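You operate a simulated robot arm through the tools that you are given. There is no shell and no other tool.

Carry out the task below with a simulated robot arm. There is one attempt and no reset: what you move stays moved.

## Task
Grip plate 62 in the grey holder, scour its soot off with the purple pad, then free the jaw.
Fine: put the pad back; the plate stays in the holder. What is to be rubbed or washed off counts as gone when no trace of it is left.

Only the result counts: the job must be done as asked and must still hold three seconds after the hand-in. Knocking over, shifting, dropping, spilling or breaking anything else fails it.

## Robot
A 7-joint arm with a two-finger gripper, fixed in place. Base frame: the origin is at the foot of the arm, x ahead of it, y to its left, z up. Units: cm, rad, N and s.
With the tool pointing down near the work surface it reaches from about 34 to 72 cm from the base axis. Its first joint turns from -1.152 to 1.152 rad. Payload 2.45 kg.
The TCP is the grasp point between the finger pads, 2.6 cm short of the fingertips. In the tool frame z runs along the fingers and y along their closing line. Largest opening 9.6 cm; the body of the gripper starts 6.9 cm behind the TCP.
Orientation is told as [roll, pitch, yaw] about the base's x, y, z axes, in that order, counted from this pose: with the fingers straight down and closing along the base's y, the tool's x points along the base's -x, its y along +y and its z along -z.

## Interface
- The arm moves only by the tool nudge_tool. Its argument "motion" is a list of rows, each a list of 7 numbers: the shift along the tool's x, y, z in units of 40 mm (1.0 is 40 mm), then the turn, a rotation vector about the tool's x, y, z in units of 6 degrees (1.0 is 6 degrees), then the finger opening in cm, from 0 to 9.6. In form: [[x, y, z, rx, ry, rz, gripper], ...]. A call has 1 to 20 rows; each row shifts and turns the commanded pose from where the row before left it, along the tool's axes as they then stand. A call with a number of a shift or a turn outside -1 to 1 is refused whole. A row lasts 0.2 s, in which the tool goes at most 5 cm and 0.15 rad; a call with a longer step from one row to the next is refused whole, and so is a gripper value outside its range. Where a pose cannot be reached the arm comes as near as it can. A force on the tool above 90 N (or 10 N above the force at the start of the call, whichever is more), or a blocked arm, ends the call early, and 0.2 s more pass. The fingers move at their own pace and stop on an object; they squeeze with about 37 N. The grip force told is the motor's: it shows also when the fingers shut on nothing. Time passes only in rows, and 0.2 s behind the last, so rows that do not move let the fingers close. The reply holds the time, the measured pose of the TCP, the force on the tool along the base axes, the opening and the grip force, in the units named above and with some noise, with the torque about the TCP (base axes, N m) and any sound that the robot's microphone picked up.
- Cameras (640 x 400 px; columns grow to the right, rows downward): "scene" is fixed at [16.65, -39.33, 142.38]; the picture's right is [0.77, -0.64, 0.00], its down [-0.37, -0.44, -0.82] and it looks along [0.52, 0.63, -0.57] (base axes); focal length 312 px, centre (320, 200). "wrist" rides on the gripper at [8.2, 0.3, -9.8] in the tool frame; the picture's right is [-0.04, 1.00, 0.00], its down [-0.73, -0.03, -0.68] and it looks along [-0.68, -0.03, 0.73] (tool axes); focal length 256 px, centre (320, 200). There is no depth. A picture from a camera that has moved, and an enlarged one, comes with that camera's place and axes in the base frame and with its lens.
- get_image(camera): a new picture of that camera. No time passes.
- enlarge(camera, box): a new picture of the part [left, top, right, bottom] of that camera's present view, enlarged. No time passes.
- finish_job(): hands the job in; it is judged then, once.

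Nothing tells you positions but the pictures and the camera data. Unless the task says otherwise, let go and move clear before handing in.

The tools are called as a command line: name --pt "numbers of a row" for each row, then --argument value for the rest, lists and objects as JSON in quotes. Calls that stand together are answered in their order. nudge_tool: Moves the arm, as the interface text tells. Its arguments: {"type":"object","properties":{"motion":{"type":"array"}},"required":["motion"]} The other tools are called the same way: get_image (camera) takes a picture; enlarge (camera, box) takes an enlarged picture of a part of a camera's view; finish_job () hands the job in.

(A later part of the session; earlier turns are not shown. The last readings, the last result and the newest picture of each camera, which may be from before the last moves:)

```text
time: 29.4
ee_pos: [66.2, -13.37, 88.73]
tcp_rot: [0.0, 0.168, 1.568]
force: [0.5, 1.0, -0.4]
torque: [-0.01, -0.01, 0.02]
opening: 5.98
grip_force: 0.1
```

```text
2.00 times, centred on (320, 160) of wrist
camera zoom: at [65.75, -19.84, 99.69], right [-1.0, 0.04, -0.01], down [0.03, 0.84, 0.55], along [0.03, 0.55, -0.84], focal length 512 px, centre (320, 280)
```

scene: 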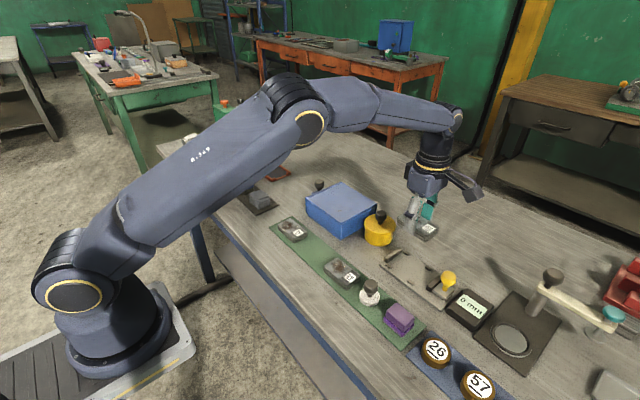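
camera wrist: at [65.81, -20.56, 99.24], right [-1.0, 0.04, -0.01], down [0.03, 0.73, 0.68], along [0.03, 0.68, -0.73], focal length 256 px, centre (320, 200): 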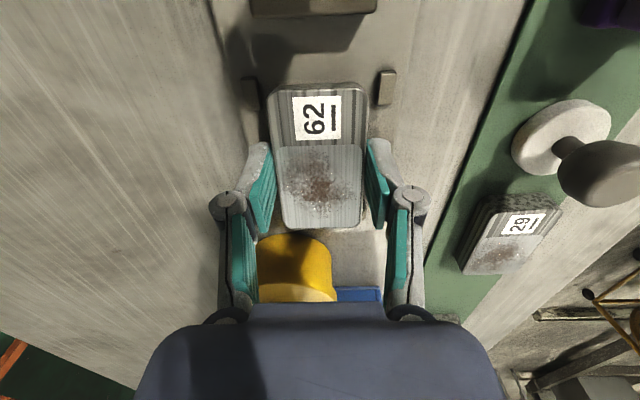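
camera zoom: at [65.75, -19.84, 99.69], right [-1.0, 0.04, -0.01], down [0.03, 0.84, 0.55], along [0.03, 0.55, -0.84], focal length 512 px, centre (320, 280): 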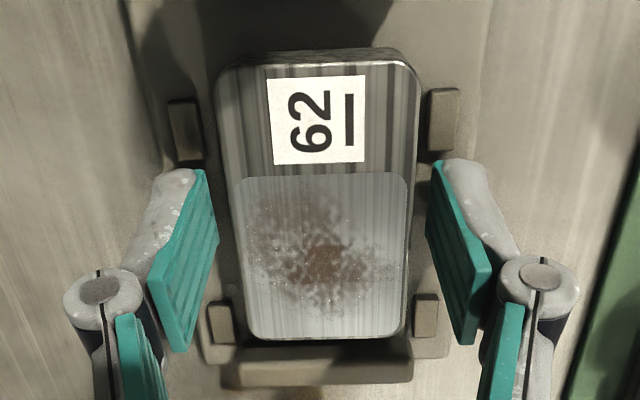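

The plate lies flat between the tabs. I'll back out along the fingers, straighten the tool, and look at the jaw knob.

nudge_tool --pt "0 0 -0.4 0 0 0 6" --pt "0 0 -0.7 0 0 0 6" --pt "0 0 -0.8 0 0 0 6" --pt "0 0 -0.8 0 0 0 6" --pt "0 0 0 0 -0.8 0 6" --pt "0 0 0 0 -0.8 0 6" --pt "0.8 0 0 0 0 0 6" --pt "0.8 0 0 0 0 0 6" --pt "0.8 0 0 0 0 0 6" --pt "0.3 0 0 0 0 0 6" --pt "0 0 0 0 0 0 6" --pt "0 0 0 0 0 0 6"

get_image --camera "wrist"

get_image --camera "scene"

```text
time: 32.0
ee_pos: [66.1, -22.2, 99.2]
tcp_rot: [-0.001, 0.001, 1.569]
force: [0.3, -0.1, -0.5]
torque: [0.01, -0.01, 0.01]
opening: 6.0
grip_force: 0.1
```

```text
taken
camera wrist: at [65.76, -30.43, 108.98], right [-1.0, 0.04, 0.0], down [0.03, 0.73, 0.68], along [0.03, 0.68, -0.73], focal length 256 px, centre (320, 200)
```

wrist: 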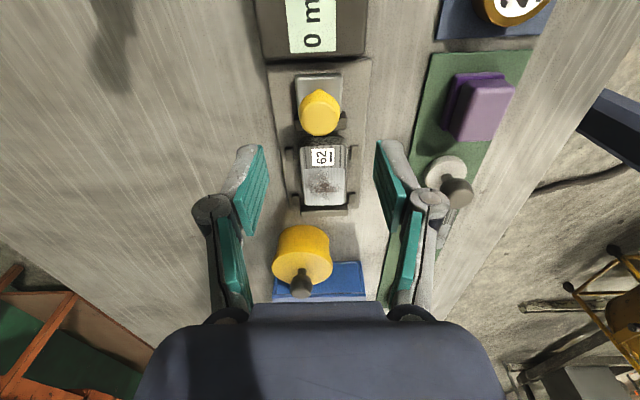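

```text
taken
```

scene: 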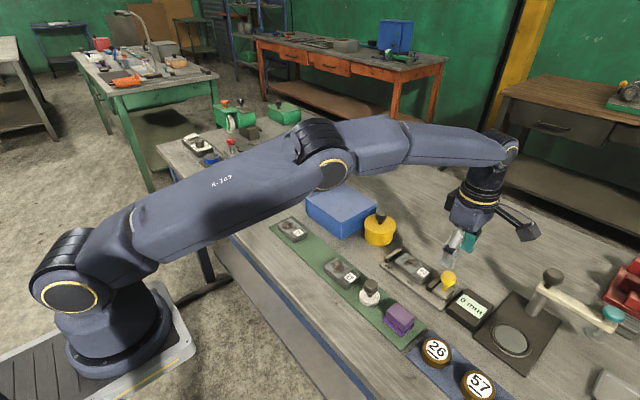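

enlarge --camera "wrist" --box '[250, 60, 390, 220]'

enlarge --camera "scene" --box '[380, 240, 500, 320]'

```text
2.50 times, centred on (320, 140) of wrist
camera zoom: at [65.76, -30.43, 108.98], right [-1.0, 0.04, 0.0], down [0.03, 0.73, 0.68], along [0.03, 0.68, -0.73], focal length 640 px, centre (320, 350)
```

zoom: 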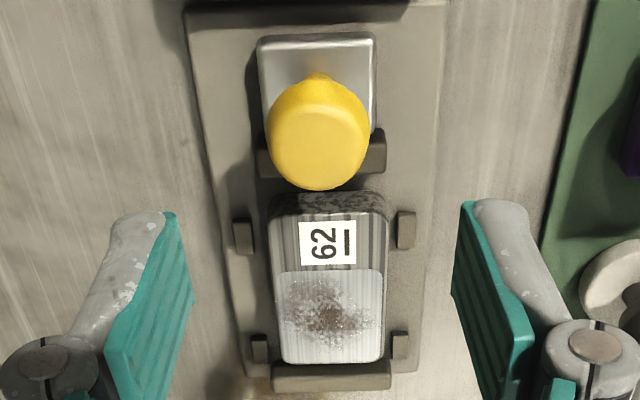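

```text
5.00 times, centred on (440, 280) of scene
camera zoom: at [16.65, -39.33, 142.38], right [0.77, -0.64, 0.0], down [-0.37, -0.44, -0.82], along [0.52, 0.63, -0.57], focal length 1558 px, centre (-280, -200)
```

zoom: 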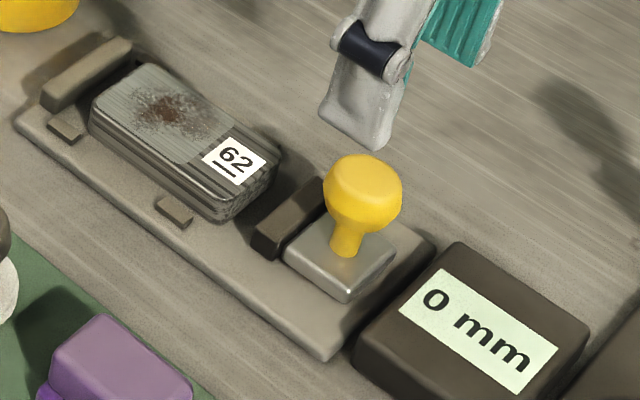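

The knob head is at (66.1, -22.2) with its top at z≈92, right under the TCP. I'll lower onto it and grip.

nudge_tool --pt "0 0 0.6 0 0 0 6" --pt "0 0 0.6 0 0 0 6" --pt "0 0 0.5 0 0 0 6" --pt "0 0 0.3 0 0 0 6" --pt "0 0 0.1 0 0 0 6" --pt "0 0 0 0 0 0 6" --pt "0 0 0 0 0 0 6"

enlarge --camera "scene" --box '[380, 240, 500, 320]'

get_image --camera "wrist"

```text
time: 33.6
ee_pos: [66.15, -22.35, 90.88]
tcp_rot: [0.001, -0.001, 1.569]
force: [0.4, 0.0, 0.1]
torque: [-0.03, 0.01, 0.02]
opening: 6.01
grip_force: 0.0
```

```text
5.00 times, centred on (440, 280) of scene
camera zoom: at [16.65, -39.33, 142.38], right [0.77, -0.64, 0.0], down [-0.37, -0.44, -0.82], along [0.52, 0.63, -0.57], focal length 1558 px, centre (-280, -200)
```

zoom: 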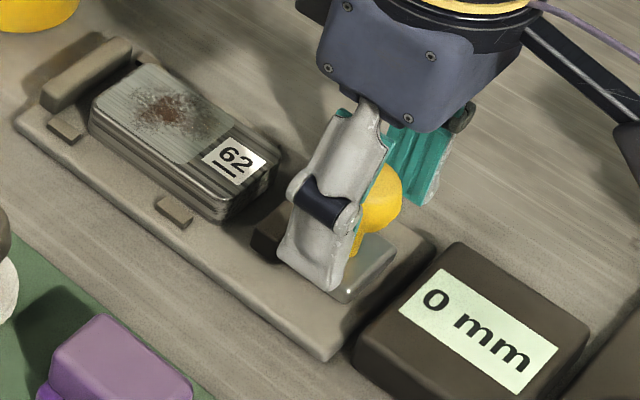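

```text
taken
camera wrist: at [65.74, -30.54, 100.66], right [-1.0, 0.04, 0.0], down [0.03, 0.73, 0.68], along [0.03, 0.68, -0.73], focal length 256 px, centre (320, 200)
```

wrist: 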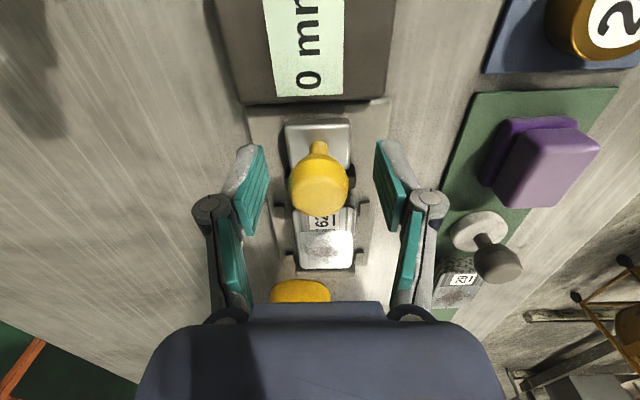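

nudge_tool --pt "0 0 0 0 0 0 3.6" --pt "0 0 0 0 0 0 1" --pt "0 0 0 0 0 0 1" --pt "0 0 0 0 0 0 1" --pt "0 0 0 0 0 0 1"

nudge_tool --pt "-0.05 0 0 0 0 0 1" --pt "-0.1 0 0 0 0 0 1" --pt "-0.1 0 0 0 0 0 1" --pt "0 0 0 0 0 0 1"

enlarge --camera "scene" --box '[380, 240, 500, 320]'

```text
time: 34.8
ee_pos: [66.2, -22.29, 90.9]
tcp_rot: [-0.002, -0.002, 1.57]
force: [11.5, -0.8, -1.9]
torque: [-0.03, -0.19, -0.05]
opening: 3.08
grip_force: 45.0
```

```text
time: 35.8
ee_pos: [66.18, -21.42, 90.81]
tcp_rot: [0.002, -0.001, 1.569]
force: [14.0, -0.8, -6.9]
torque: [-0.03, -0.2, -0.06]
opening: 3.07
grip_force: 44.9
```

```text
5.00 times, centred on (440, 280) of scene
camera zoom: at [16.7, -39.34, 142.37], right [0.77, -0.64, 0.0], down [-0.37, -0.44, -0.82], along [0.52, 0.63, -0.57], focal length 1558 px, centre (-280, -200)
```

zoom: 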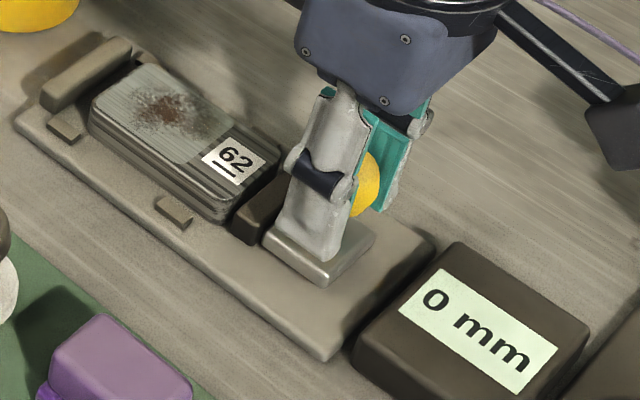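

The jaw slides freely. I'll continue in small steps until it meets the plate and pushes it to the stop.

nudge_tool --pt "-0.1 -0.03 0 0 0 0 1" --pt "-0.1 0 0 0 0 0 1" --pt "0 0 0 0 0 0 1"

nudge_tool --pt "-0.1 0 0 0 0 0 1" --pt "-0.05 0 0 0 0 0 1" --pt "0 0 0 0 0 0 1"

enlarge --camera "scene" --box '[380, 240, 500, 320]'

get_image --camera "wrist"

```text
time: 36.6
ee_pos: [66.18, -20.51, 90.79]
tcp_rot: [0.002, 0.001, 1.567]
force: [1.0, -3.2, 1.9]
torque: [-0.1, 0.09, 0.01]
opening: 3.09
grip_force: 44.8
```

```text
time: 37.4
ee_pos: [66.23, -19.88, 90.75]
tcp_rot: [-0.001, -0.001, 1.569]
force: [-3.5, 1.3, 2.6]
torque: [0.02, 0.06, -0.06]
opening: 3.1
grip_force: 45.1
```

```text
5.00 times, centred on (440, 280) of scene
camera zoom: at [16.64, -39.33, 142.38], right [0.77, -0.64, 0.0], down [-0.37, -0.44, -0.82], along [0.52, 0.63, -0.57], focal length 1558 px, centre (-280, -200)
```

zoom: 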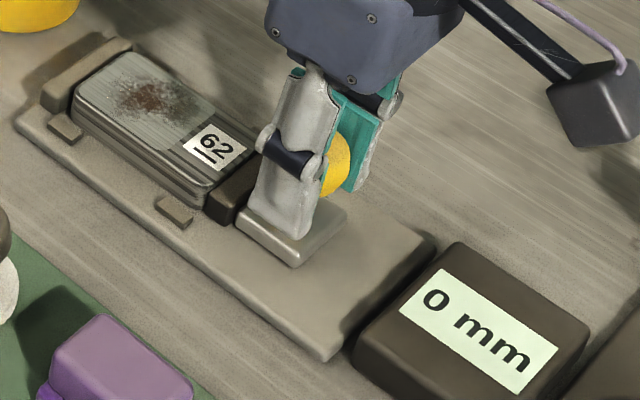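

```text
taken
camera wrist: at [65.84, -28.08, 100.67], right [-1.0, 0.04, 0.0], down [0.03, 0.73, 0.68], along [0.03, 0.68, -0.73], focal length 256 px, centre (320, 200)
```

wrist: 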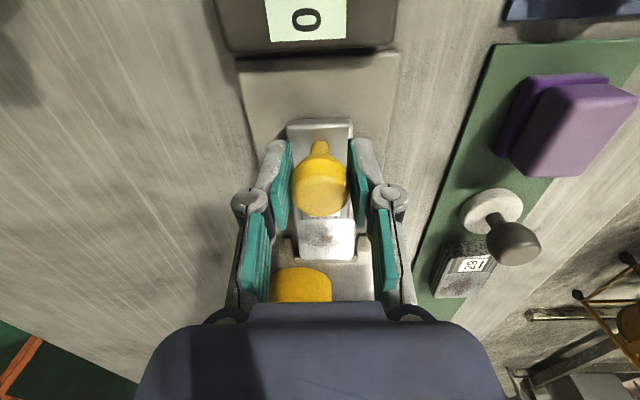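

nudge_tool --pt "-0.05 0 0 0 0 0 1" --pt "-0.05 0 0 0 0 0 1" --pt "0 0 0 0 0 0 1"

nudge_tool --pt "-0.05 0 0 0 0 0 1" --pt "0 0 0 0 0 0 1"

enlarge --camera "scene" --box '[380, 240, 500, 320]'

```text
time: 38.2
ee_pos: [66.3, -19.79, 90.83]
tcp_rot: [0.0, 0.005, 1.566]
force: [-2.0, -13.3, -0.2]
torque: [-0.25, -0.02, -0.01]
opening: 3.08
grip_force: 45.0
```

```text
time: 38.8
ee_pos: [66.21, -19.77, 90.85]
tcp_rot: [0.002, 0.008, 1.567]
force: [1.4, -26.8, -3.5]
torque: [-0.21, -0.17, -0.06]
opening: 3.07
grip_force: 44.8
```

```text
5.00 times, centred on (440, 280) of scene
camera zoom: at [16.67, -39.41, 142.35], right [0.77, -0.64, 0.0], down [-0.37, -0.44, -0.82], along [0.52, 0.63, -0.57], focal length 1558 px, centre (-280, -200)
```

zoom: 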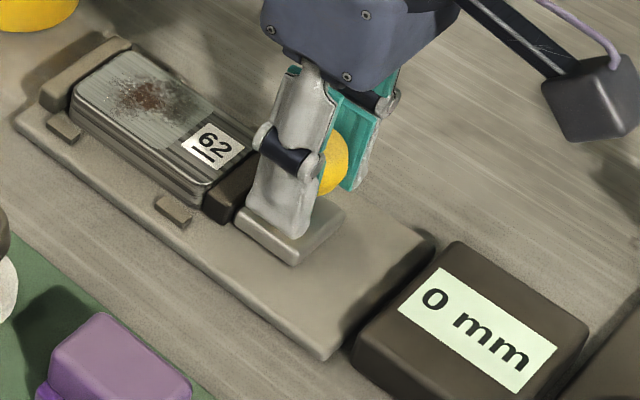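

The plate is against the stop and the jaw pushes with about 27 N. I'll press a little harder, then open the fingers to see whether the jaw holds.

nudge_tool --pt "-0.05 0 0 0 0 0 1" --pt "-0.03 0 0 0 0 0 1" --pt "0 0 0 0 0 0 1"

nudge_tool --pt "0 0 0 0 0 0 4" --pt "0 0 0 0 0 0 5" --pt "0 0 0 0 0 0 6" --pt "0 0 0 0 0 0 6" --pt "0 0 0 0 0 0 6"

enlarge --camera "scene" --box '[380, 240, 500, 320]'

get_image --camera "wrist"

```text
time: 39.6
ee_pos: [66.27, -19.86, 90.84]
tcp_rot: [0.0, 0.014, 1.564]
force: [13.2, -38.0, -10.4]
torque: [-0.47, -0.17, -0.22]
opening: 3.06
grip_force: 45.1
```

```text
time: 40.8
ee_pos: [66.26, -18.9, 90.98]
tcp_rot: [-0.001, 0.001, 1.569]
force: [-0.5, 0.5, 0.5]
torque: [-0.01, 0.01, -0.03]
opening: 5.99
grip_force: 0.0
```

```text
5.00 times, centred on (440, 280) of scene
camera zoom: at [16.65, -39.33, 142.38], right [0.77, -0.64, 0.0], down [-0.37, -0.44, -0.82], along [0.52, 0.63, -0.57], focal length 1558 px, centre (-280, -200)
```

zoom: 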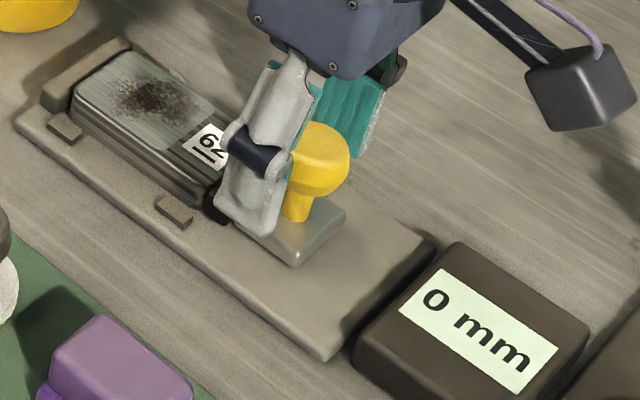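

```text
taken
camera wrist: at [65.91, -27.23, 100.72], right [-1.0, 0.04, 0.0], down [0.03, 0.73, 0.68], along [0.03, 0.68, -0.73], focal length 256 px, centre (320, 200)
```

wrist: 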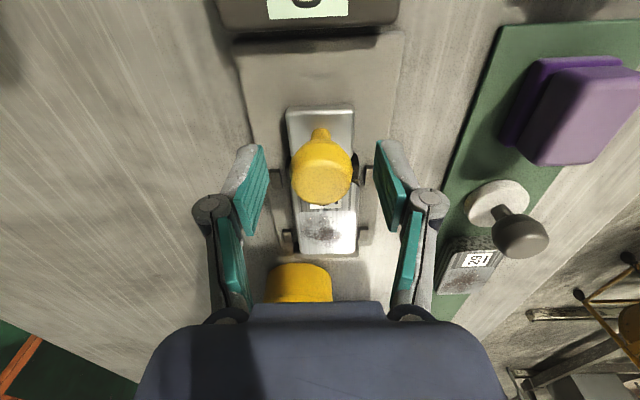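

The jaw stays put with the plate clamped. I'll rise and look at the purple pad.

nudge_tool --pt "0 0 -0.5 0 0 0 6" --pt "0 0 -0.8 0 0 0 6" --pt "0 0 -0.95 0 0 0 6" --pt "0.7 0.8 0 0 0 0 6" --pt "0.7 0.8 0 0 0 0 6" --pt "0.7 0.8 0 0 0 0 6" --pt "0.68 0.8 0 0 0 0 6" --pt "0 0 0 0 0 0 6" --pt "0 0 0 0 0 0 6"

get_image --camera "wrist"

enlarge --camera "wrist" --box '[240, 100, 400, 200]'

enlarge --camera "scene" --box '[370, 290, 430, 340]'

enlarge --camera "scene" --box '[380, 240, 480, 310]'

```text
time: 42.8
ee_pos: [53.43, -30.1, 100.11]
tcp_rot: [0.001, 0.0, 1.567]
force: [0.6, -0.5, -0.1]
torque: [0.02, -0.02, -0.02]
opening: 6.01
grip_force: 0.1
```

```text
taken
camera wrist: at [53.02, -38.27, 109.87], right [-1.0, 0.04, 0.0], down [0.03, 0.73, 0.68], along [0.03, 0.68, -0.73], focal length 256 px, centre (320, 200)
```

wrist: 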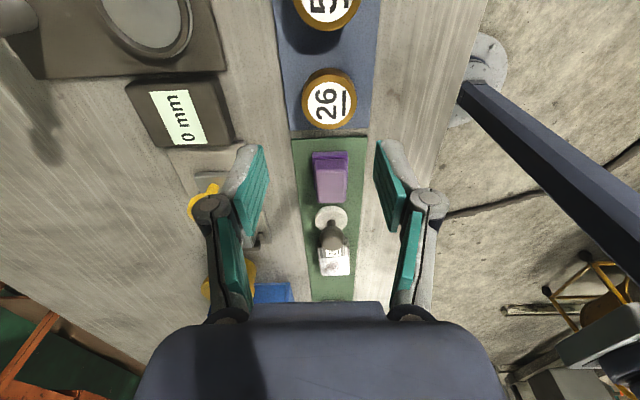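

```text
4.00 times, centred on (320, 150) of wrist
camera zoom: at [53.02, -38.27, 109.87], right [-1.0, 0.04, 0.0], down [0.03, 0.73, 0.68], along [0.03, 0.68, -0.73], focal length 1024 px, centre (320, 400)
```

zoom: 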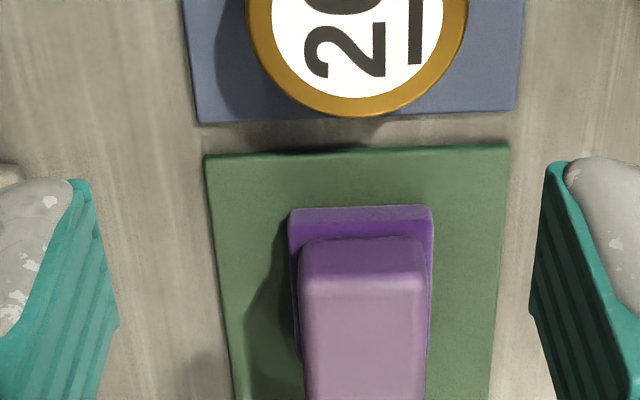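

```text
8.00 times, centred on (400, 315) of scene
camera zoom: at [16.65, -39.33, 142.38], right [0.77, -0.64, 0.0], down [-0.37, -0.44, -0.82], along [0.52, 0.63, -0.57], focal length 2493 px, centre (-320, -720)
```

zoom: 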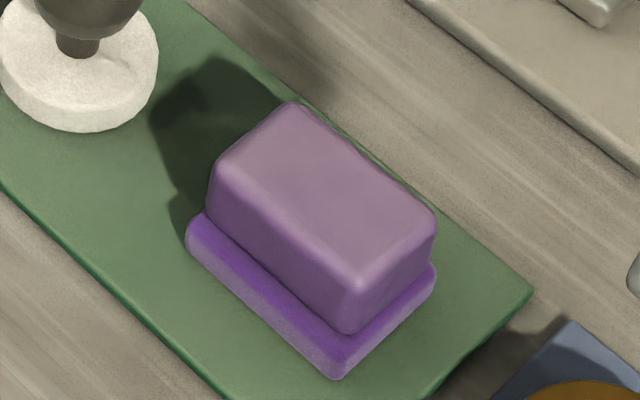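

```text
5.71 times, centred on (430, 275) of scene
camera zoom: at [16.65, -39.33, 142.38], right [0.77, -0.64, 0.0], down [-0.37, -0.44, -0.82], along [0.52, 0.63, -0.57], focal length 1780 px, centre (-309, -229)
```

zoom: 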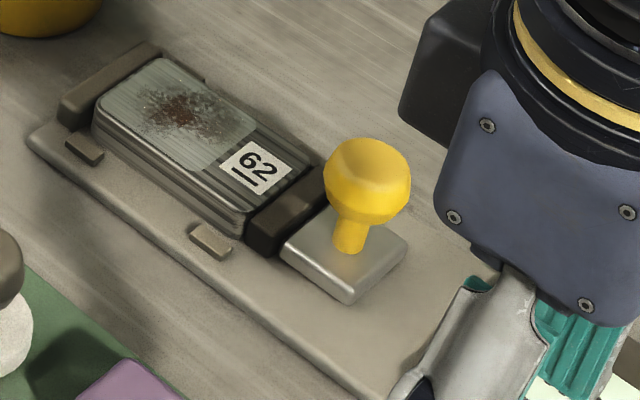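

enlarge --camera "wrist" --box '[280, 130, 380, 230]'

```text
4.00 times, centred on (330, 180) of wrist
camera zoom: at [53.02, -38.27, 109.87], right [-1.0, 0.04, 0.0], down [0.03, 0.73, 0.68], along [0.03, 0.68, -0.73], focal length 1024 px, centre (280, 280)
```

zoom: 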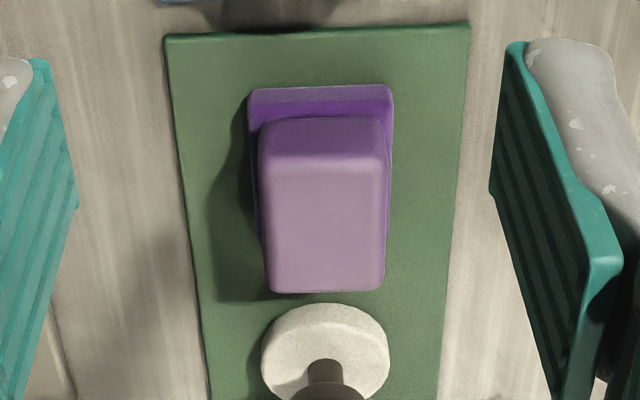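

The pad's block is centred at about (52.6, -20.9), 3.2 wide by 4.2 long, with its top at z≈89.4 on a wider scouring base. I'll move above it and descend.

nudge_tool --pt "-0.8 0.07 0 0 0 0 6" --pt "-0.8 0.07 0 0 0 0 6" --pt "-0.7 0.07 0 0 0 0 6" --pt "0 0 0.7 0 0 0 6" --pt "0 0 0.7 0 0 0 6" --pt "0 0 0.6 0 0 0 6" --pt "0 0 0 0 0 0 6" --pt "0 0 0 0 0 0 6"

get_image --camera "wrist"

enlarge --camera "scene" --box '[360, 270, 440, 340]'

```text
time: 44.6
ee_pos: [52.52, -21.01, 92.02]
tcp_rot: [0.001, -0.001, 1.569]
force: [-0.5, -0.5, 0.7]
torque: [-0.03, -0.01, 0.01]
opening: 6.02
grip_force: 0.0
```

```text
taken
camera wrist: at [52.09, -29.15, 101.75], right [-1.0, 0.04, 0.0], down [0.03, 0.73, 0.68], along [0.03, 0.68, -0.73], focal length 256 px, centre (320, 200)
```

wrist: 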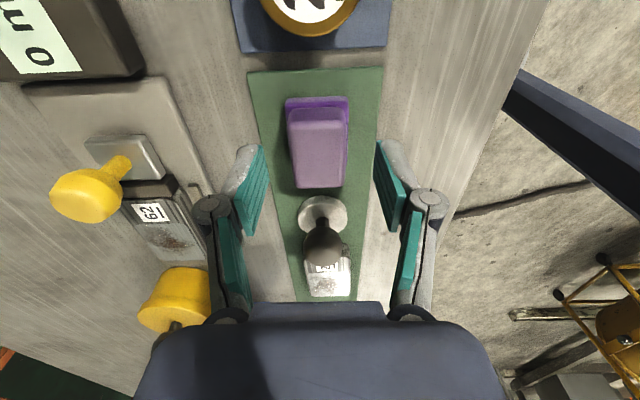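

```text
5.71 times, centred on (400, 305) of scene
camera zoom: at [16.65, -39.33, 142.38], right [0.77, -0.64, 0.0], down [-0.37, -0.44, -0.82], along [0.52, 0.63, -0.57], focal length 1780 px, centre (-137, -400)
```

zoom: 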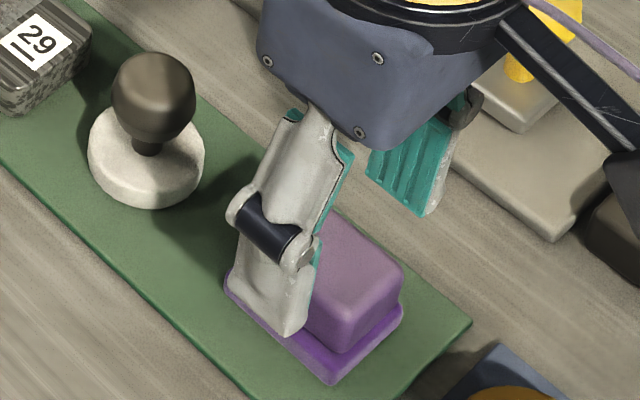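

nudge_tool --pt "0 -0.02 0.4 0 0 0 6" --pt "0 0 0.2 0 0 0 6" --pt "0 0 0.1 0 0 0 6" --pt "0 0 0 0 0 0 6" --pt "0 0 0 0 0 0 6"

enlarge --camera "scene" --box '[360, 270, 440, 340]'

```text
time: 45.8
ee_pos: [52.5, -20.94, 89.05]
tcp_rot: [-0.001, 0.0, 1.568]
force: [1.0, 0.3, -0.5]
torque: [0.01, 0.01, -0.02]
opening: 5.99
grip_force: 0.1
```

```text
5.71 times, centred on (400, 305) of scene
camera zoom: at [16.65, -39.33, 142.38], right [0.77, -0.64, 0.0], down [-0.37, -0.44, -0.82], along [0.52, 0.63, -0.57], focal length 1780 px, centre (-137, -400)
```

zoom: 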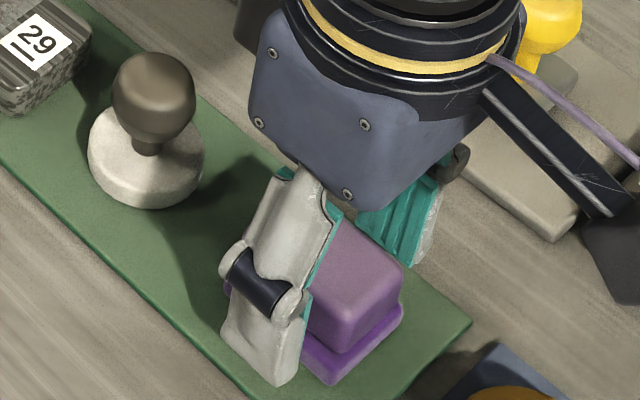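

nudge_tool --pt "0 0 0.05 0 0 0 6" --pt "0 0 0 0 0 0 4" --pt "0 0 0 0 0 0 1" --pt "0 0 0 0 0 0 1" --pt "0 0 0 0 0 0 1" --pt "0 0 0 0 0 0 1"

enlarge --camera "scene" --box '[360, 270, 440, 340]'

get_image --camera "wrist"

```text
time: 47.2
ee_pos: [52.65, -20.95, 89.09]
tcp_rot: [-0.003, 0.003, 1.568]
force: [-7.3, 0.8, 38.4]
torque: [0.2, 0.35, 0.06]
opening: 3.29
grip_force: 37.6
```

```text
5.71 times, centred on (400, 305) of scene
camera zoom: at [16.57, -39.3, 142.39], right [0.77, -0.64, 0.0], down [-0.36, -0.44, -0.82], along [0.52, 0.63, -0.57], focal length 1780 px, centre (-137, -400)
```

zoom: 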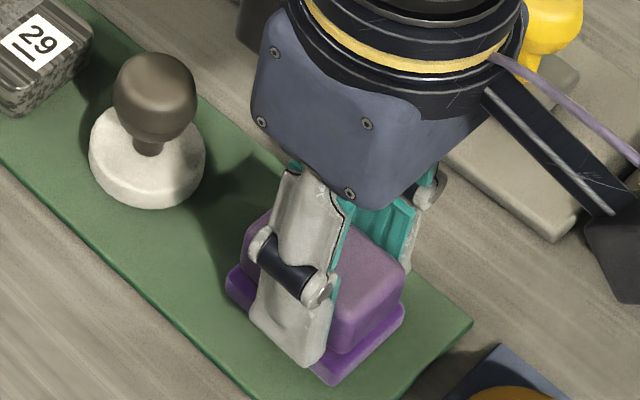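

```text
taken
camera wrist: at [52.22, -29.21, 98.92], right [-1.0, 0.04, 0.0], down [0.03, 0.73, 0.68], along [0.03, 0.68, -0.74], focal length 256 px, centre (320, 200)
```

wrist: 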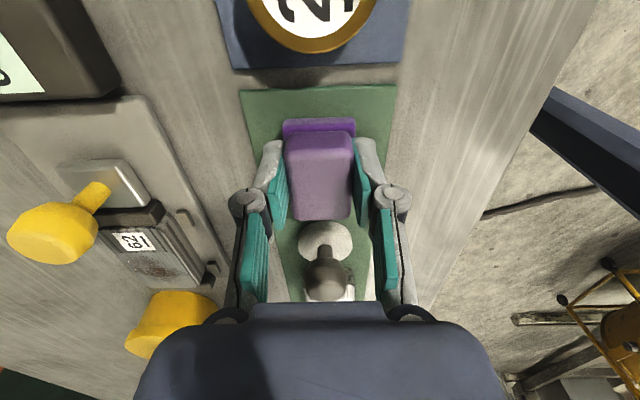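

The pad is gripped at 3.3 cm with the fingertips on its base. I'll lift it and carry it over the soot area of the clamped plate.

nudge_tool --pt "0 0 -0.2 0 0 0 1" --pt "0 0 -0.5 0 0 0 1" --pt "0 0 -0.7 0 0 0 1" --pt "0 0 -0.7 0 0 0 1" --pt "0 0 -0.7 0 0 0 1" --pt "-0.5 -0.7 0 0 0 0 1" --pt "-0.6 -0.9 0 0 0 0 1" --pt "-0.6 -0.9 0 0 0 0 1" --pt "-0.6 -0.9 0 0 0 0 1" --pt "0 0 0 0 0 0 1" --pt "0 0 0 0 0 0 1"

get_image --camera "wrist"

enlarge --camera "scene" --box '[370, 200, 490, 300]'

```text
time: 49.6
ee_pos: [66.34, -11.78, 100.01]
tcp_rot: [-0.001, -0.001, 1.568]
force: [0.8, 0.0, -0.5]
torque: [0.0, 0.0, -0.01]
opening: 3.28
grip_force: 37.0
```

```text
taken
camera wrist: at [65.98, -19.97, 109.77], right [-1.0, 0.04, 0.0], down [0.03, 0.73, 0.68], along [0.03, 0.68, -0.73], focal length 256 px, centre (320, 200)
```

wrist: 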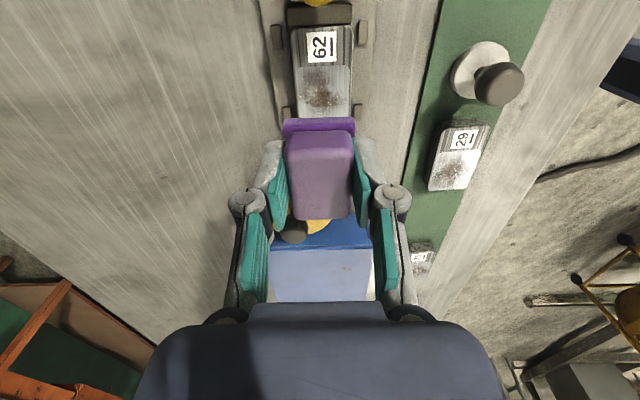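

```text
4.00 times, centred on (430, 250) of scene
camera zoom: at [16.66, -39.33, 142.38], right [0.77, -0.64, 0.0], down [-0.37, -0.44, -0.82], along [0.52, 0.63, -0.57], focal length 1246 px, centre (-120, 0)
```

zoom: 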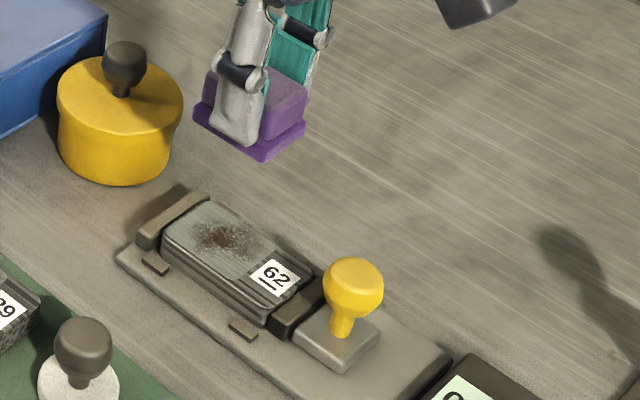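

enlarge --camera "wrist" --box '[260, 0, 380, 130]'

```text
3.08 times, centred on (320, 65) of wrist
camera zoom: at [65.98, -19.97, 109.77], right [-1.0, 0.04, 0.0], down [0.03, 0.73, 0.68], along [0.03, 0.68, -0.73], focal length 788 px, centre (320, 615)
```

zoom: 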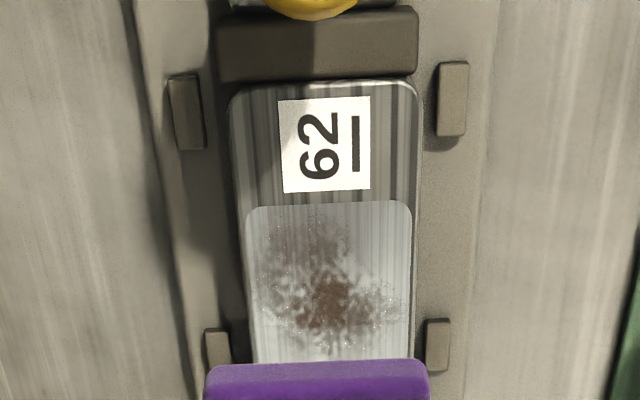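

The soot is centred near (66.1, -11.4) and the polished face covers y -13.9 to -9.1, x 63.8 to 68.5. I'll lower the pad until it touches.

nudge_tool --pt "-0.07 0.047 0.5 0 0 0 1" --pt "0 0 0.6 0 0 0 1" --pt "0 0 0.5 0 0 0 1" --pt "0 0 0.3 0 0 0 1" --pt "0 0 0.1 0 0 0 1" --pt "0 0 0 0 0 0 1" --pt "0 0 0 0 0 0 1"

nudge_tool --pt "0 0 0.05 0 0 0 1" --pt "0 0 0.05 0 0 0 1" --pt "0 0 0 0 0 0 1"

enlarge --camera "scene" --box '[370, 220, 470, 300]'

```text
time: 51.2
ee_pos: [66.21, -11.46, 91.97]
tcp_rot: [-0.001, -0.001, 1.568]
force: [-0.1, -0.5, 0.3]
torque: [0.03, 0.01, 0.01]
opening: 3.27
grip_force: 37.1
```

```text
time: 52.0
ee_pos: [66.01, -11.35, 91.66]
tcp_rot: [0.0, 0.001, 1.569]
force: [0.4, -0.5, -0.9]
torque: [0.02, -0.02, 0.02]
opening: 3.29
grip_force: 36.6
```

```text
5.00 times, centred on (420, 260) of scene
camera zoom: at [16.66, -39.33, 142.38], right [0.77, -0.64, 0.0], down [-0.37, -0.44, -0.82], along [0.52, 0.63, -0.57], focal length 1558 px, centre (-180, -100)
```

zoom: 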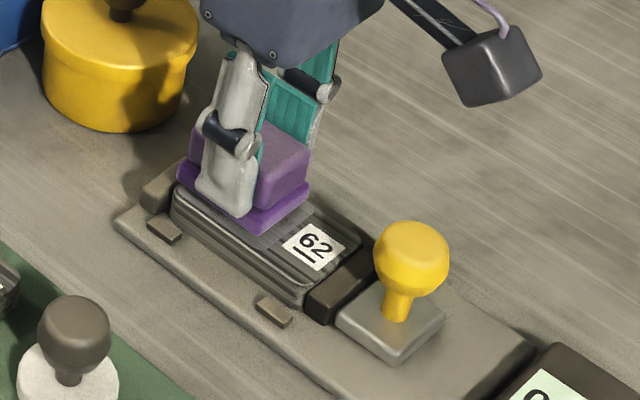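

nudge_tool --pt "0 0 0.05 0 0 0 1" --pt "0 0 0 0 0 0 1"

nudge_tool --pt "0 0 0.04 0 0 0 1" --pt "0 0 0 0 0 0 1"

```text
time: 52.6
ee_pos: [66.04, -11.42, 91.41]
tcp_rot: [0.001, -0.002, 1.568]
force: [-0.6, -0.6, -0.4]
torque: [0.03, 0.02, 0.02]
opening: 3.29
grip_force: 36.9
```

```text
time: 53.2
ee_pos: [66.16, -11.38, 91.42]
tcp_rot: [0.0, 0.001, 1.569]
force: [-2.3, 0.5, 7.7]
torque: [-0.07, 0.09, -0.02]
opening: 3.3
grip_force: 36.8
```

Contact at z≈91.4. I'll press a little more and start short strokes along x.

nudge_tool --pt "0 0 0.025 0 0 0 1" --pt "0 0.1 0 0 0 0 1" --pt "0 0.1 0 0 0 0 1" --pt "0 -0.1 0 0 0 0 1" --pt "0 -0.1 0 0 0 0 1" --pt "0 -0.1 0 0 0 0 1" --pt "0 -0.1 0 0 0 0 1" --pt "0 0.1 0 0 0 0 1" --pt "0 0.1 0 0 0 0 1"

enlarge --camera "scene" --box '[370, 220, 470, 300]'

```text
time: 55.2
ee_pos: [66.4, -11.52, 91.32]
tcp_rot: [-0.004, 0.0, 1.57]
force: [8.0, 1.4, 21.0]
torque: [0.01, -0.15, -0.02]
opening: 3.28
grip_force: 37.1
```

```text
5.00 times, centred on (420, 260) of scene
camera zoom: at [16.63, -39.32, 142.38], right [0.77, -0.64, 0.0], down [-0.37, -0.44, -0.82], along [0.52, 0.63, -0.57], focal length 1558 px, centre (-180, -100)
```

zoom: 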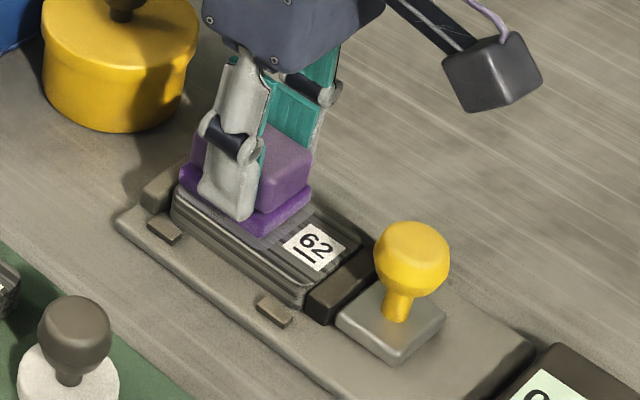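

21 N of pressure and the plate holds. I'll scrub over the whole soot area with a raster of x strokes at several y positions.

nudge_tool --pt "0 0.15 0 0 0 0 1" --pt "0 0.12 0 0 0 0 1" --pt "0 -0.18 0 0 0 0 1" --pt "0 -0.18 0 0 0 0 1" --pt "0 -0.18 0 0 0 0 1" --pt "-0.15 0 0 0 0 0 1" --pt "0 0.18 0 0 0 0 1" --pt "0 0.18 0 0 0 0 1" --pt "0 0.18 0 0 0 0 1" --pt "0 -0.18 0 0 0 0 1" --pt "0 -0.18 0 0 0 0 1" --pt "0 -0.18 0 0 0 0 1" --pt "0.15 0 0 0 0 0 1" --pt "0.15 0 0 0 0 0 1" --pt "0 0.18 0 0 0 0 1" --pt "0 0.18 0 0 0 0 1" --pt "0 0.18 0 0 0 0 1" --pt "0 -0.18 0 0 0 0 1" --pt "0 -0.18 0 0 0 0 1" --pt "-0.15 0.09 0 0 0 0 1"

enlarge --camera "scene" --box '[370, 220, 470, 300]'

```text
time: 59.4
ee_pos: [66.3, -11.58, 91.22]
tcp_rot: [-0.005, 0.004, 1.567]
force: [3.3, -7.6, 22.4]
torque: [-0.16, 0.06, 0.03]
opening: 3.27
grip_force: 36.9
```

```text
5.00 times, centred on (420, 260) of scene
camera zoom: at [16.61, -39.34, 142.38], right [0.77, -0.64, 0.0], down [-0.36, -0.44, -0.82], along [0.52, 0.63, -0.57], focal length 1558 px, centre (-180, -100)
```

zoom: 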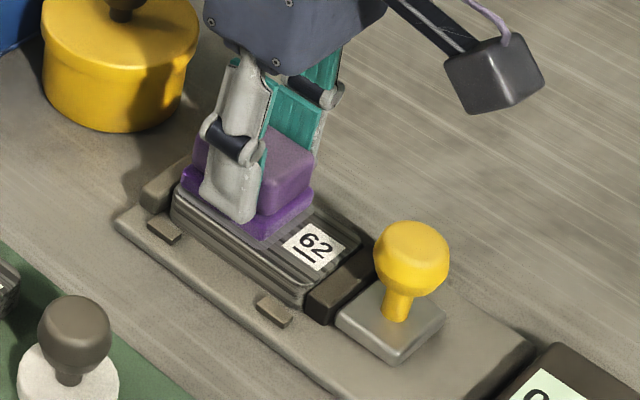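

I'll lift clear and check how much soot remains.

nudge_tool --pt "0 0 -0.2 0 0 0 1" --pt "0 0 -0.7 0 0 0 1" --pt "0 0 -0.8 0 0 0 1" --pt "0 0 -0.8 0 0 0 1" --pt "-0.6 0 -0.5 0 0 0 1" --pt "-0.3 0 0 0 0 0 1" --pt "0 0 0 0 0 0 1" --pt "0 0 0 0 0 0 1"

enlarge --camera "scene" --box '[370, 220, 470, 300]'

enlarge --camera "wrist" --box '[260, 0, 380, 130]'

```text
time: 61.2
ee_pos: [66.29, -7.76, 103.2]
tcp_rot: [0.0, 0.0, 1.57]
force: [0.6, 0.6, -0.2]
torque: [-0.01, -0.01, -0.01]
opening: 3.29
grip_force: 37.2
```

```text
5.00 times, centred on (420, 260) of scene
camera zoom: at [16.66, -39.33, 142.38], right [0.77, -0.64, 0.0], down [-0.37, -0.44, -0.82], along [0.52, 0.63, -0.57], focal length 1558 px, centre (-180, -100)
```

zoom: 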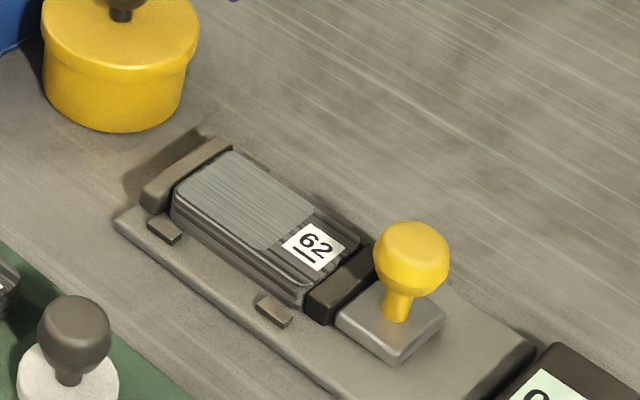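

```text
3.08 times, centred on (320, 65) of wrist
camera zoom: at [65.88, -16.0, 112.99], right [-1.0, 0.04, 0.0], down [0.03, 0.73, 0.68], along [0.03, 0.68, -0.73], focal length 788 px, centre (320, 615)
```

zoom: 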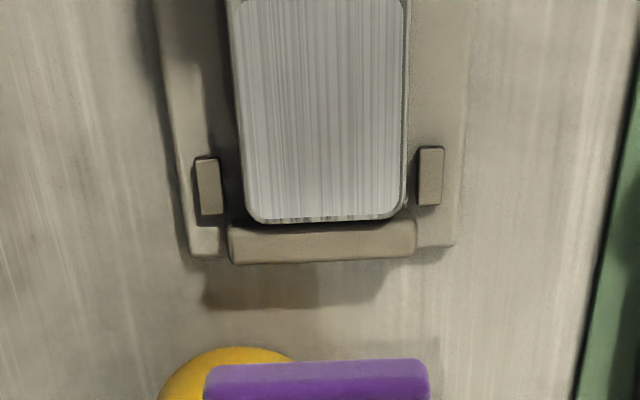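

It looks clean. I'll look closer for any trace, including the far edge.

enlarge --camera "wrist" --box '[296, 40, 346, 76]'

enlarge --camera "wrist" --box '[296, 0, 346, 36]'

enlarge --camera "scene" --box '[402, 246, 444, 278]'

```text
11.11 times, centred on (321, 58) of wrist
camera zoom: at [65.88, -16.0, 112.99], right [-1.0, 0.04, 0.0], down [0.03, 0.73, 0.68], along [0.03, 0.68, -0.73], focal length 2844 px, centre (309, 1778)
```

zoom: 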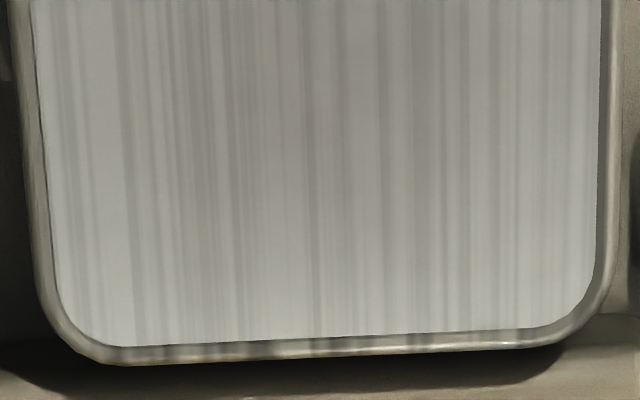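

```text
11.11 times, centred on (321, 18) of wrist
camera zoom: at [65.88, -16.0, 112.99], right [-1.0, 0.04, 0.0], down [0.03, 0.73, 0.68], along [0.03, 0.68, -0.73], focal length 2844 px, centre (309, 2222)
```

zoom: 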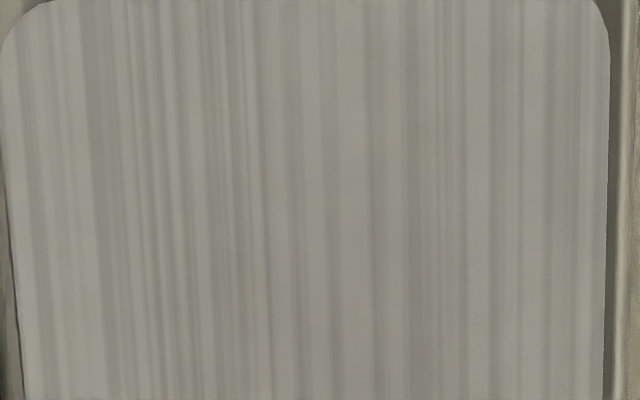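

```text
12.50 times, centred on (423, 262) of scene
camera zoom: at [16.66, -39.33, 142.38], right [0.77, -0.64, 0.0], down [-0.37, -0.44, -0.82], along [0.52, 0.63, -0.57], focal length 3895 px, centre (-968, -575)
```

zoom: 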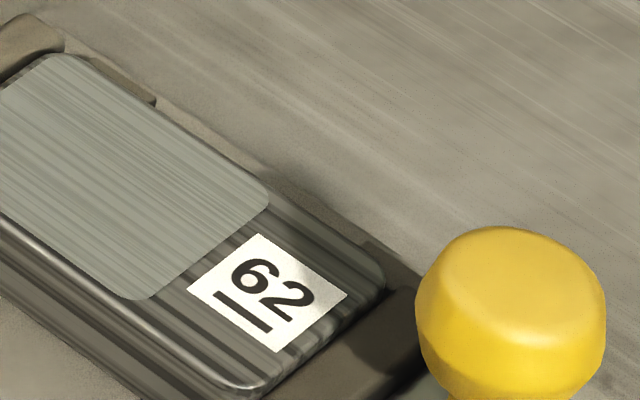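

No soot is visible. To be sure no faint trace is left, I'll do one more light pass over the whole polished face.

nudge_tool --pt "0.5 0.035 0.4 0 0 0 1" --pt "0.435 0 0.7 0 0 0 1" --pt "0 0 0.7 0 0 0 1" --pt "0 0 0.6 0 0 0 1" --pt "0 0 0.4 0 0 0 1" --pt "0 0 0.1 0 0 0 1" --pt "0 0 0 0 0 0 1" --pt "0 0 0 0 0 0 1"

nudge_tool --pt "0 0 0.04 0 0 0 1" --pt "0 0 0.03 0 0 0 1" --pt "0 0 0 0 0 0 1"

```text
time: 63.0
ee_pos: [66.0, -11.58, 91.64]
tcp_rot: [0.0, 0.001, 1.568]
force: [0.9, 0.4, -1.4]
torque: [0.02, -0.01, 0.0]
opening: 3.31
grip_force: 37.3
```

```text
time: 63.8
ee_pos: [66.12, -11.51, 91.48]
tcp_rot: [0.0, 0.001, 1.569]
force: [-0.4, -0.8, 0.0]
torque: [0.0, 0.01, 0.03]
opening: 3.26
grip_force: 37.0
```

nudge_tool --pt "0 0 0.04 0 0 0 1" --pt "0 0 0.03 0 0 0 1" --pt "0 0 0 0 0 0 1"

```text
time: 64.6
ee_pos: [66.02, -11.64, 91.42]
tcp_rot: [-0.002, 0.002, 1.568]
force: [-8.4, 0.5, 31.5]
torque: [0.1, 0.43, 0.02]
opening: 3.29
grip_force: 37.0
```

nudge_tool --pt "0 0.13 -0.015 0 0 0 1" --pt "0 0.13 0 0 0 0 1" --pt "0 -0.18 0 0 0 0 1" --pt "0 -0.18 0 0 0 0 1" --pt "0 -0.18 0 0 0 0 1" --pt "-0.15 0 0 0 0 0 1" --pt "0 0.18 0 0 0 0 1" --pt "0 0.18 0 0 0 0 1" --pt "0 0.18 0 0 0 0 1" --pt "0 -0.18 0 0 0 0 1" --pt "0 -0.18 0 0 0 0 1" --pt "0 -0.18 0 0 0 0 1" --pt "0.15 0 0 0 0 0 1" --pt "0.15 0 0 0 0 0 1" --pt "0 0.18 0 0 0 0 1" --pt "0 0.18 0 0 0 0 1" --pt "0 0.18 0 0 0 0 1" --pt "0 -0.18 0 0 0 0 1" --pt "0 -0.18 0 0 0 0 1" --pt "-0.15 0.1 0 0 0 0 1"

nudge_tool --pt "0 0 -0.2 0 0 0 1" --pt "0 0 -0.7 0 0 0 1" --pt "0 0 -0.8 0 0 0 1" --pt "0 0 -0.6 0 0 0 1" --pt "0 0 0 0 0 0 1" --pt "0 0 0 0 0 0 1"

enlarge --camera "scene" --box '[370, 220, 470, 300]'

get_image --camera "wrist"

```text
time: 68.8
ee_pos: [66.15, -11.74, 91.4]
tcp_rot: [-0.006, 0.004, 1.567]
force: [2.3, -8.7, 27.0]
torque: [-0.11, 0.14, 0.08]
opening: 3.27
grip_force: 37.3
```

```text
time: 70.2
ee_pos: [65.87, -11.63, 100.35]
tcp_rot: [0.001, -0.001, 1.569]
force: [-0.1, -0.1, -0.3]
torque: [-0.02, 0.0, -0.01]
opening: 3.29
grip_force: 37.2
```

```text
5.00 times, centred on (420, 260) of scene
camera zoom: at [16.66, -39.33, 142.38], right [0.77, -0.64, 0.0], down [-0.37, -0.44, -0.82], along [0.52, 0.63, -0.57], focal length 1558 px, centre (-180, -100)
```

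zoom: 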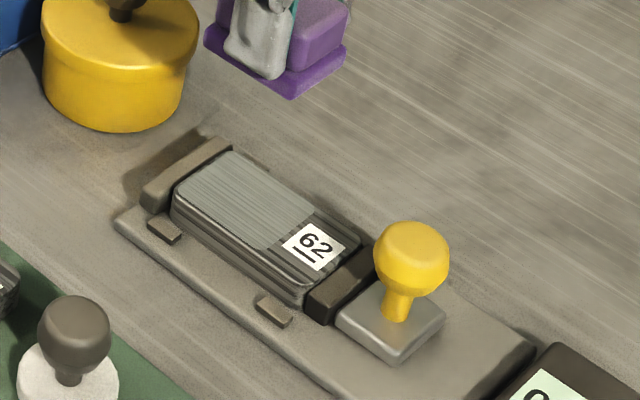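

```text
taken
camera wrist: at [65.58, -19.82, 110.1], right [-1.0, 0.04, 0.0], down [0.03, 0.73, 0.68], along [0.03, 0.68, -0.73], focal length 256 px, centre (320, 200)
```

wrist: 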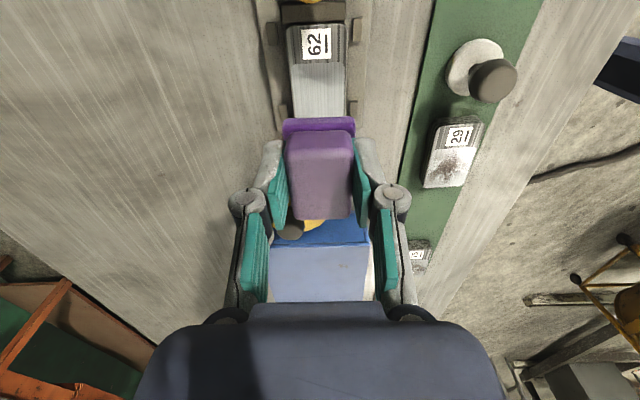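

The plate is spotless and still clamped. I'll carry the pad back to its place at (52.6, -20.95) on the tray.

nudge_tool --pt "0.5 0.7 0 0 0 0 1" --pt "0.61 0.87 0 0 0 0 1" --pt "0.61 0.87 0 0 0 0 1" --pt "0.61 0.87 0 0 0 0 1" --pt "0 0 0.6 0 0 0 1" --pt "0 0 0.7 0 0 0 1" --pt "0 0 0.6 0 0 0 1" --pt "0 0 0.4 0 0 0 1" --pt "0 0 0.1 0 0 0 1" --pt "0 0 0 0 0 0 1" --pt "0 0 0 0 0 0 1"

enlarge --camera "scene" --box '[360, 270, 440, 340]'

```text
time: 72.6
ee_pos: [52.67, -20.98, 90.61]
tcp_rot: [0.0, 0.0, 1.57]
force: [0.0, -0.6, -0.7]
torque: [-0.03, 0.0, 0.02]
opening: 3.26
grip_force: 37.2
```

```text
5.71 times, centred on (400, 305) of scene
camera zoom: at [16.65, -39.33, 142.38], right [0.77, -0.64, 0.0], down [-0.37, -0.44, -0.82], along [0.52, 0.63, -0.57], focal length 1780 px, centre (-137, -400)
```

zoom: 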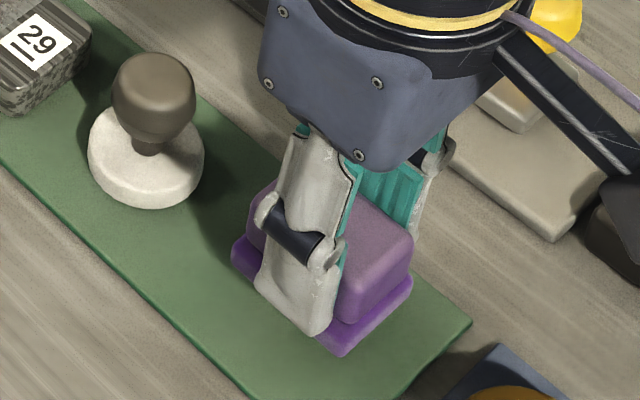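

nudge_tool --pt "0 0 0.15 0 0 0 1" --pt "0 0 0.1 0 0 0 1" --pt "0 0 0.06 0 0 0 1" --pt "0 0 0 0 0 0 1" --pt "0 0 0 0 0 0 1"

nudge_tool --pt "0 0 0.04 0 0 0 1" --pt "0 0 0 0 0 0 1"

```text
time: 73.8
ee_pos: [52.77, -20.93, 89.47]
tcp_rot: [0.0, -0.001, 1.569]
force: [-0.6, 0.5, 0.4]
torque: [0.0, -0.03, -0.01]
opening: 3.27
grip_force: 36.5
```

```text
time: 74.4
ee_pos: [52.66, -20.89, 89.36]
tcp_rot: [0.0, 0.0, 1.568]
force: [-0.3, -0.7, 0.1]
torque: [-0.02, 0.04, -0.02]
opening: 3.29
grip_force: 36.9
```

nudge_tool --pt "0 0 0.04 0 0 0 1" --pt "0 0 0 0 0 0 1"

nudge_tool --pt "0 0 0.03 0 0 0 1" --pt "0 0 0 0 0 0 1"

```text
time: 75.0
ee_pos: [52.68, -21.09, 89.09]
tcp_rot: [0.0, -0.001, 1.568]
force: [-1.5, -0.2, 1.4]
torque: [-0.05, 0.03, -0.06]
opening: 3.27
grip_force: 37.1
```

```text
time: 75.6
ee_pos: [52.63, -20.93, 89.19]
tcp_rot: [0.0, 0.001, 1.569]
force: [-3.9, -0.2, 8.7]
torque: [-0.04, 0.11, -0.01]
opening: 3.27
grip_force: 36.9
```

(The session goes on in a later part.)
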